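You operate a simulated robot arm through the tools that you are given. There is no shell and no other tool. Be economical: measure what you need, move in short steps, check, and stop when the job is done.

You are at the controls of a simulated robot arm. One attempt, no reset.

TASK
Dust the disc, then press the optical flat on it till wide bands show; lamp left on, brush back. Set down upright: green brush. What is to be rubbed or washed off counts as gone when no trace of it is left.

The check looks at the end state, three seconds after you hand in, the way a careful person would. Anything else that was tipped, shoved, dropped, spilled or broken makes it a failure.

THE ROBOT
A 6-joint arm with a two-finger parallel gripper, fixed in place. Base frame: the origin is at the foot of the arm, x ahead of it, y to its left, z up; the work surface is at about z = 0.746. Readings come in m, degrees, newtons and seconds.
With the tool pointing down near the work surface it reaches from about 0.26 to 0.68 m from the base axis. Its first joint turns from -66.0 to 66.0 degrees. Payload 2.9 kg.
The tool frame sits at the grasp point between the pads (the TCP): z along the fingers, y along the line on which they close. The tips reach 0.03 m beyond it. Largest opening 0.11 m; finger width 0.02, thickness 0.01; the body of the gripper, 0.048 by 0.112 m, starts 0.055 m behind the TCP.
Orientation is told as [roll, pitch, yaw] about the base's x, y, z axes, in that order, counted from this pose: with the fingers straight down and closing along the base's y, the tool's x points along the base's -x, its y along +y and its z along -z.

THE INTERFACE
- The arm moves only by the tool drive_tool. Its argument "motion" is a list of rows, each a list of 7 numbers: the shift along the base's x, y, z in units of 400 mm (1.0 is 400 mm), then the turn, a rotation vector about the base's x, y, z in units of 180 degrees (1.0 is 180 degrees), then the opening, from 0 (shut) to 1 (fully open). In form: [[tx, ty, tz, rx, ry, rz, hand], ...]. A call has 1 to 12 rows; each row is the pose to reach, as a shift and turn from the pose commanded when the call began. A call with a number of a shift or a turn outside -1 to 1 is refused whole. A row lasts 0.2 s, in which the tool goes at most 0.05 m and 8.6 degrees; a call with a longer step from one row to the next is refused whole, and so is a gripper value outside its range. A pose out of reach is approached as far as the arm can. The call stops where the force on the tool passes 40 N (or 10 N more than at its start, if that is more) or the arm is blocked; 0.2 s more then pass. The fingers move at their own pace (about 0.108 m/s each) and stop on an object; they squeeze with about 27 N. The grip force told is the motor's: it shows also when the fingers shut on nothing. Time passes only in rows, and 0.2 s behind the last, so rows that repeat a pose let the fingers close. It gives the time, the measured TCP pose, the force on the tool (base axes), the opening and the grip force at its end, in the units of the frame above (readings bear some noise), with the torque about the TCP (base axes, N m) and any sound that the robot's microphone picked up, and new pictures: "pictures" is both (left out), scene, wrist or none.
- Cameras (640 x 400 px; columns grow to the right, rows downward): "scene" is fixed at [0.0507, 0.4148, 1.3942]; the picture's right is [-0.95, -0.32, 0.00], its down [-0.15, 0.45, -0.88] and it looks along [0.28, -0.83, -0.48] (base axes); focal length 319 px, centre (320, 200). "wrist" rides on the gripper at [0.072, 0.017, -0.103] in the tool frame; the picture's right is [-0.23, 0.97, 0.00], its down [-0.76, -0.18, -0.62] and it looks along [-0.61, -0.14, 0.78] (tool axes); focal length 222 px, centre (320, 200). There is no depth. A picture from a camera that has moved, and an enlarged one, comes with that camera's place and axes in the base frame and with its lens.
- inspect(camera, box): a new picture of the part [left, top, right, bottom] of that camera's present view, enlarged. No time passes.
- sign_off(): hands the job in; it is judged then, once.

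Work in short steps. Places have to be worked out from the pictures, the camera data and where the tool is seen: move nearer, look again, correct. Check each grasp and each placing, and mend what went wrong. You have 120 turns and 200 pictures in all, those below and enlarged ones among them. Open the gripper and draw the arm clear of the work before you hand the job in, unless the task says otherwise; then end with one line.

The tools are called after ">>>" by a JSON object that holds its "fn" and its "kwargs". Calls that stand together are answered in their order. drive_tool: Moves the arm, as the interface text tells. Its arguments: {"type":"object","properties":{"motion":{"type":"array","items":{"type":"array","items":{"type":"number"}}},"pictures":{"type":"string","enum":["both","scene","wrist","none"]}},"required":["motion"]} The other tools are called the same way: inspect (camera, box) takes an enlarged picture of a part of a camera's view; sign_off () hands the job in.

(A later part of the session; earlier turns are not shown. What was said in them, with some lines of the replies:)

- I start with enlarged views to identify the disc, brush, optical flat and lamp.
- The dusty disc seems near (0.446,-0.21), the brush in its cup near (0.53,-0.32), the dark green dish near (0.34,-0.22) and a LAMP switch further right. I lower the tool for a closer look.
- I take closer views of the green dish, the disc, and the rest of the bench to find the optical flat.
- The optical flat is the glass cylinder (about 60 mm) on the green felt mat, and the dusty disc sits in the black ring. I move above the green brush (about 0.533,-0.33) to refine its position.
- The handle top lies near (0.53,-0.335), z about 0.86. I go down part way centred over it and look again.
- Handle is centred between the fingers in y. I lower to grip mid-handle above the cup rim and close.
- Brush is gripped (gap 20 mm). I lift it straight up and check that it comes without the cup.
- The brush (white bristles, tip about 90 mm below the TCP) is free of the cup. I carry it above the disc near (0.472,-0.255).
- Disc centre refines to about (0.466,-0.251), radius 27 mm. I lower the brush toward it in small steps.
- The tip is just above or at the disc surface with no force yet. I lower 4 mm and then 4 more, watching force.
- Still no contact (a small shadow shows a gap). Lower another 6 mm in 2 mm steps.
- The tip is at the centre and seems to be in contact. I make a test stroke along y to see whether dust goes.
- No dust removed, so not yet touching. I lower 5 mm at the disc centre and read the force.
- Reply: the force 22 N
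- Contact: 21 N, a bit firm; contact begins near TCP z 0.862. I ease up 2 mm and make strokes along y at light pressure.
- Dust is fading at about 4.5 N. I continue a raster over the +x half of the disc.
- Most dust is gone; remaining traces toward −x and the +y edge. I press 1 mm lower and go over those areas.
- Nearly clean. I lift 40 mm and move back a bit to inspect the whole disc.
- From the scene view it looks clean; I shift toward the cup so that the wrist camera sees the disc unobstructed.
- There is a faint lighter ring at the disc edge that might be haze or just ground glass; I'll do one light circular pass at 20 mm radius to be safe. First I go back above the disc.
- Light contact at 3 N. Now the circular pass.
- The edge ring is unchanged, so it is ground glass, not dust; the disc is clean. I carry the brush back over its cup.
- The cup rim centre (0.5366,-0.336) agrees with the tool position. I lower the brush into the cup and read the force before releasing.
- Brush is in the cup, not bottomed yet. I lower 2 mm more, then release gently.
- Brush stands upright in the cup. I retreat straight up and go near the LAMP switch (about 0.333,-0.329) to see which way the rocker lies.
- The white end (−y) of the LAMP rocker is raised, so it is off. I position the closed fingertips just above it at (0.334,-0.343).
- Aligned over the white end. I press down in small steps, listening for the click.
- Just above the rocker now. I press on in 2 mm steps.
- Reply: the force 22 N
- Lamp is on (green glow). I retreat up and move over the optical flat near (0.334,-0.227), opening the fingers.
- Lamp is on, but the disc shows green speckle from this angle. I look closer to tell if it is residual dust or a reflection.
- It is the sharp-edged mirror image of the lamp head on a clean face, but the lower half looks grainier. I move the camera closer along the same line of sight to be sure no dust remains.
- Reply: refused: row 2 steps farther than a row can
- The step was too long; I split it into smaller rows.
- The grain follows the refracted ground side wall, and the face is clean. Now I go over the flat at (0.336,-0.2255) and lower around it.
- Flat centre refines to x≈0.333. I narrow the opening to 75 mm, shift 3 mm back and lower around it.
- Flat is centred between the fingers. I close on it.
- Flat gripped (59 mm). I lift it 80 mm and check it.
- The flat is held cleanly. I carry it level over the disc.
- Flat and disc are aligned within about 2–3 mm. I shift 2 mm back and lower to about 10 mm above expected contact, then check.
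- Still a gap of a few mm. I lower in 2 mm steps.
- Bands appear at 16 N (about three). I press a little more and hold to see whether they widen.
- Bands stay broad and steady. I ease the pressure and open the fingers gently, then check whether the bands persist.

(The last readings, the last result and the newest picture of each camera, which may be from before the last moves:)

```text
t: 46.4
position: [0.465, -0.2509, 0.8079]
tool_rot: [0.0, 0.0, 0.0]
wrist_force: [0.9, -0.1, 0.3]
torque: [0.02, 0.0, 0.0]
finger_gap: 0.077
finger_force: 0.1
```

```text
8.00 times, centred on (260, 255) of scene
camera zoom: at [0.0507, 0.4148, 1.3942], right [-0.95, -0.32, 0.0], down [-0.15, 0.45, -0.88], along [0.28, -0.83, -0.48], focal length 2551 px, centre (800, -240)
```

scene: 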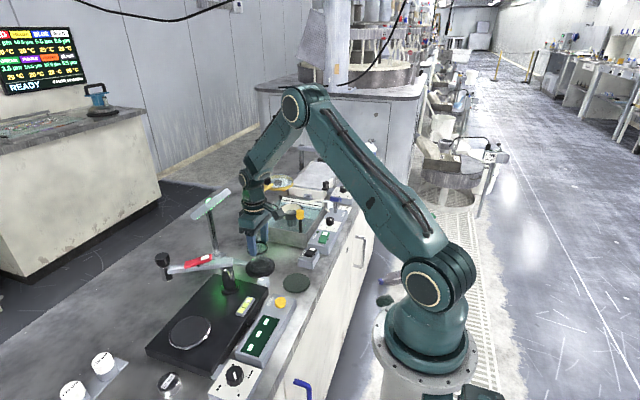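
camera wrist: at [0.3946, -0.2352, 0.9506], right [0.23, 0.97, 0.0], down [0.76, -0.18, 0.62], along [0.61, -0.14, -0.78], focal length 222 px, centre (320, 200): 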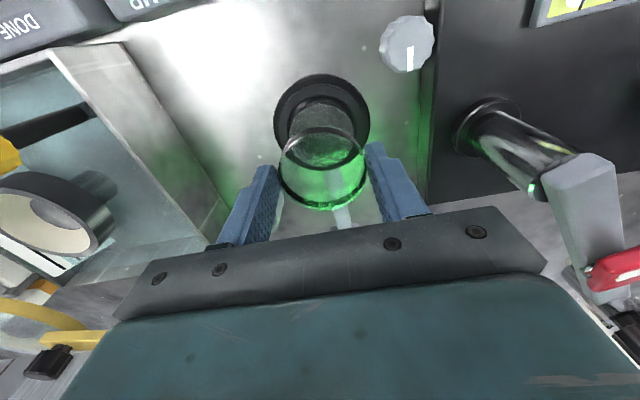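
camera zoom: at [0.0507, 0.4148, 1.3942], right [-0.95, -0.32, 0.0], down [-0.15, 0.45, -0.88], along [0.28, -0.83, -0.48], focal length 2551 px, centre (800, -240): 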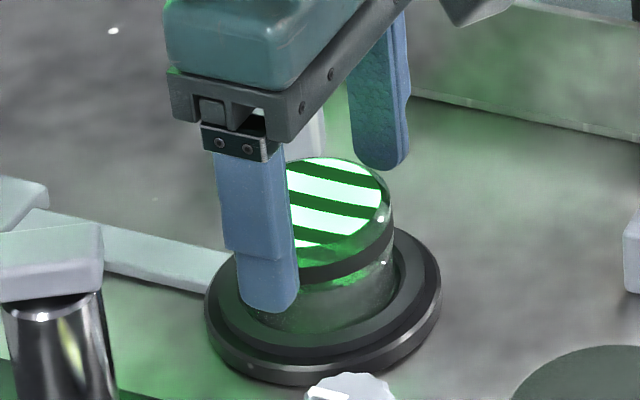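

Bands persist after release. I rise straight up and draw the arm clear, then check the whole scene.

>>> {"fn": "drive_tool", "kwargs": {"motion": [[0, 0, 0.06, 0, 0, 0, 0.7], [0, 0, 0.16, 0, 0, 0, 0.7], [0, 0, 0.27, 0, 0, 0, 0.7], [-0.08, 0, 0.35, 0, 0, 0, 0.7], [-0.17, 0, 0.42, 0, 0, 0, 0.7], [-0.25, 0, 0.5, 0, 0, 0, 0.7]]}}

>>> {"fn": "inspect", "kwargs": {"camera": "scene", "box": [190, 180, 330, 300]}}

>>> {"fn": "inspect", "kwargs": {"camera": "wrist", "box": [220, 80, 420, 230]}}

```text
t: 47.8
position: [0.3644, -0.2486, 1.0083]
tool_rot: [-0.1, 0.0, -0.1]
wrist_force: [0.2, -0.6, 0.4]
torque: [-0.02, -0.04, 0.03]
finger_gap: 0.0771
finger_force: 0.1
camera wrist: at [0.2927, -0.2342, 1.1122], right [0.23, 0.97, 0.0], down [0.76, -0.18, 0.62], along [0.61, -0.14, -0.78], focal length 222 px, centre (320, 200)
```

scene: 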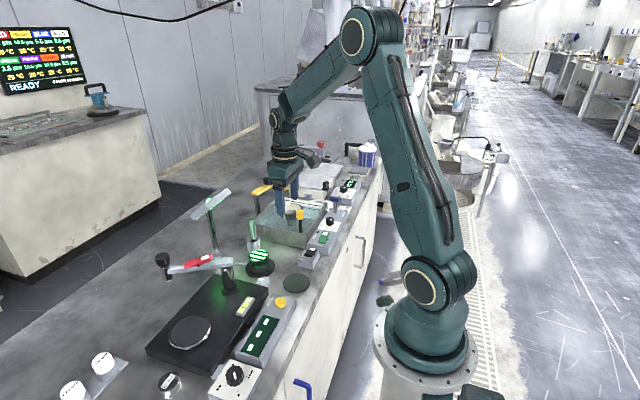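
wrist: 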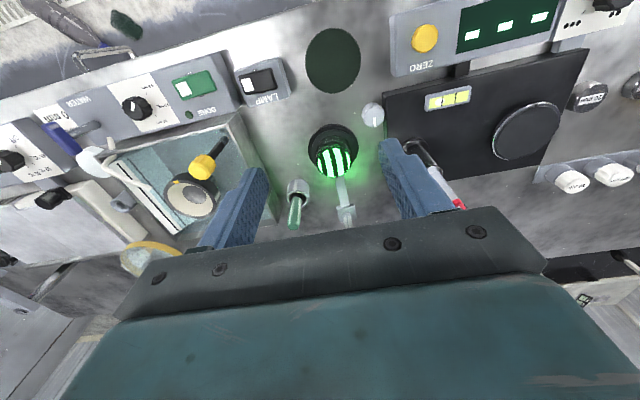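

```text
3.33 times, centred on (260, 240) of scene
camera zoom: at [0.0507, 0.4149, 1.3941], right [-0.95, -0.32, 0.0], down [-0.15, 0.45, -0.88], along [0.28, -0.83, -0.48], focal length 1063 px, centre (520, 67)
```

zoom: 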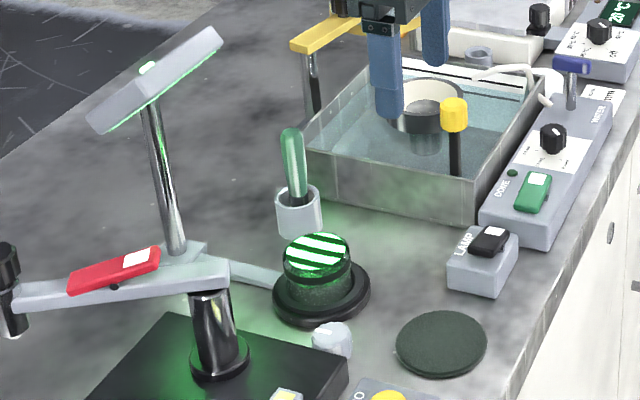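

```text
2.67 times, centred on (320, 155) of wrist
camera zoom: at [0.2927, -0.2342, 1.1122], right [0.23, 0.97, 0.0], down [0.76, -0.18, 0.62], along [0.61, -0.14, -0.78], focal length 592 px, centre (320, 320)
```

zoom: 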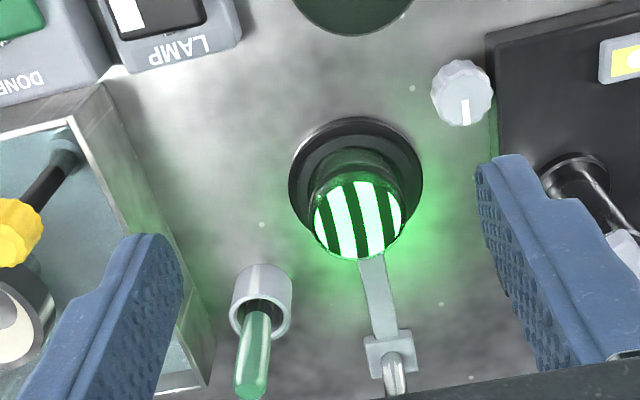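

All is in place: the disc is clean, the flat sits on it showing wide bands, the lamp is lit, the brush is upright in its cup, and the arm is clear.

>>> {"fn": "sign_off", "kwargs": {}}

```text
The job is handed in.
```

I dusted the disc clean and pressed the optical flat onto it; about three wide bands show and stayed after release. The lamp is on, and the green brush stands upright back in its cup.
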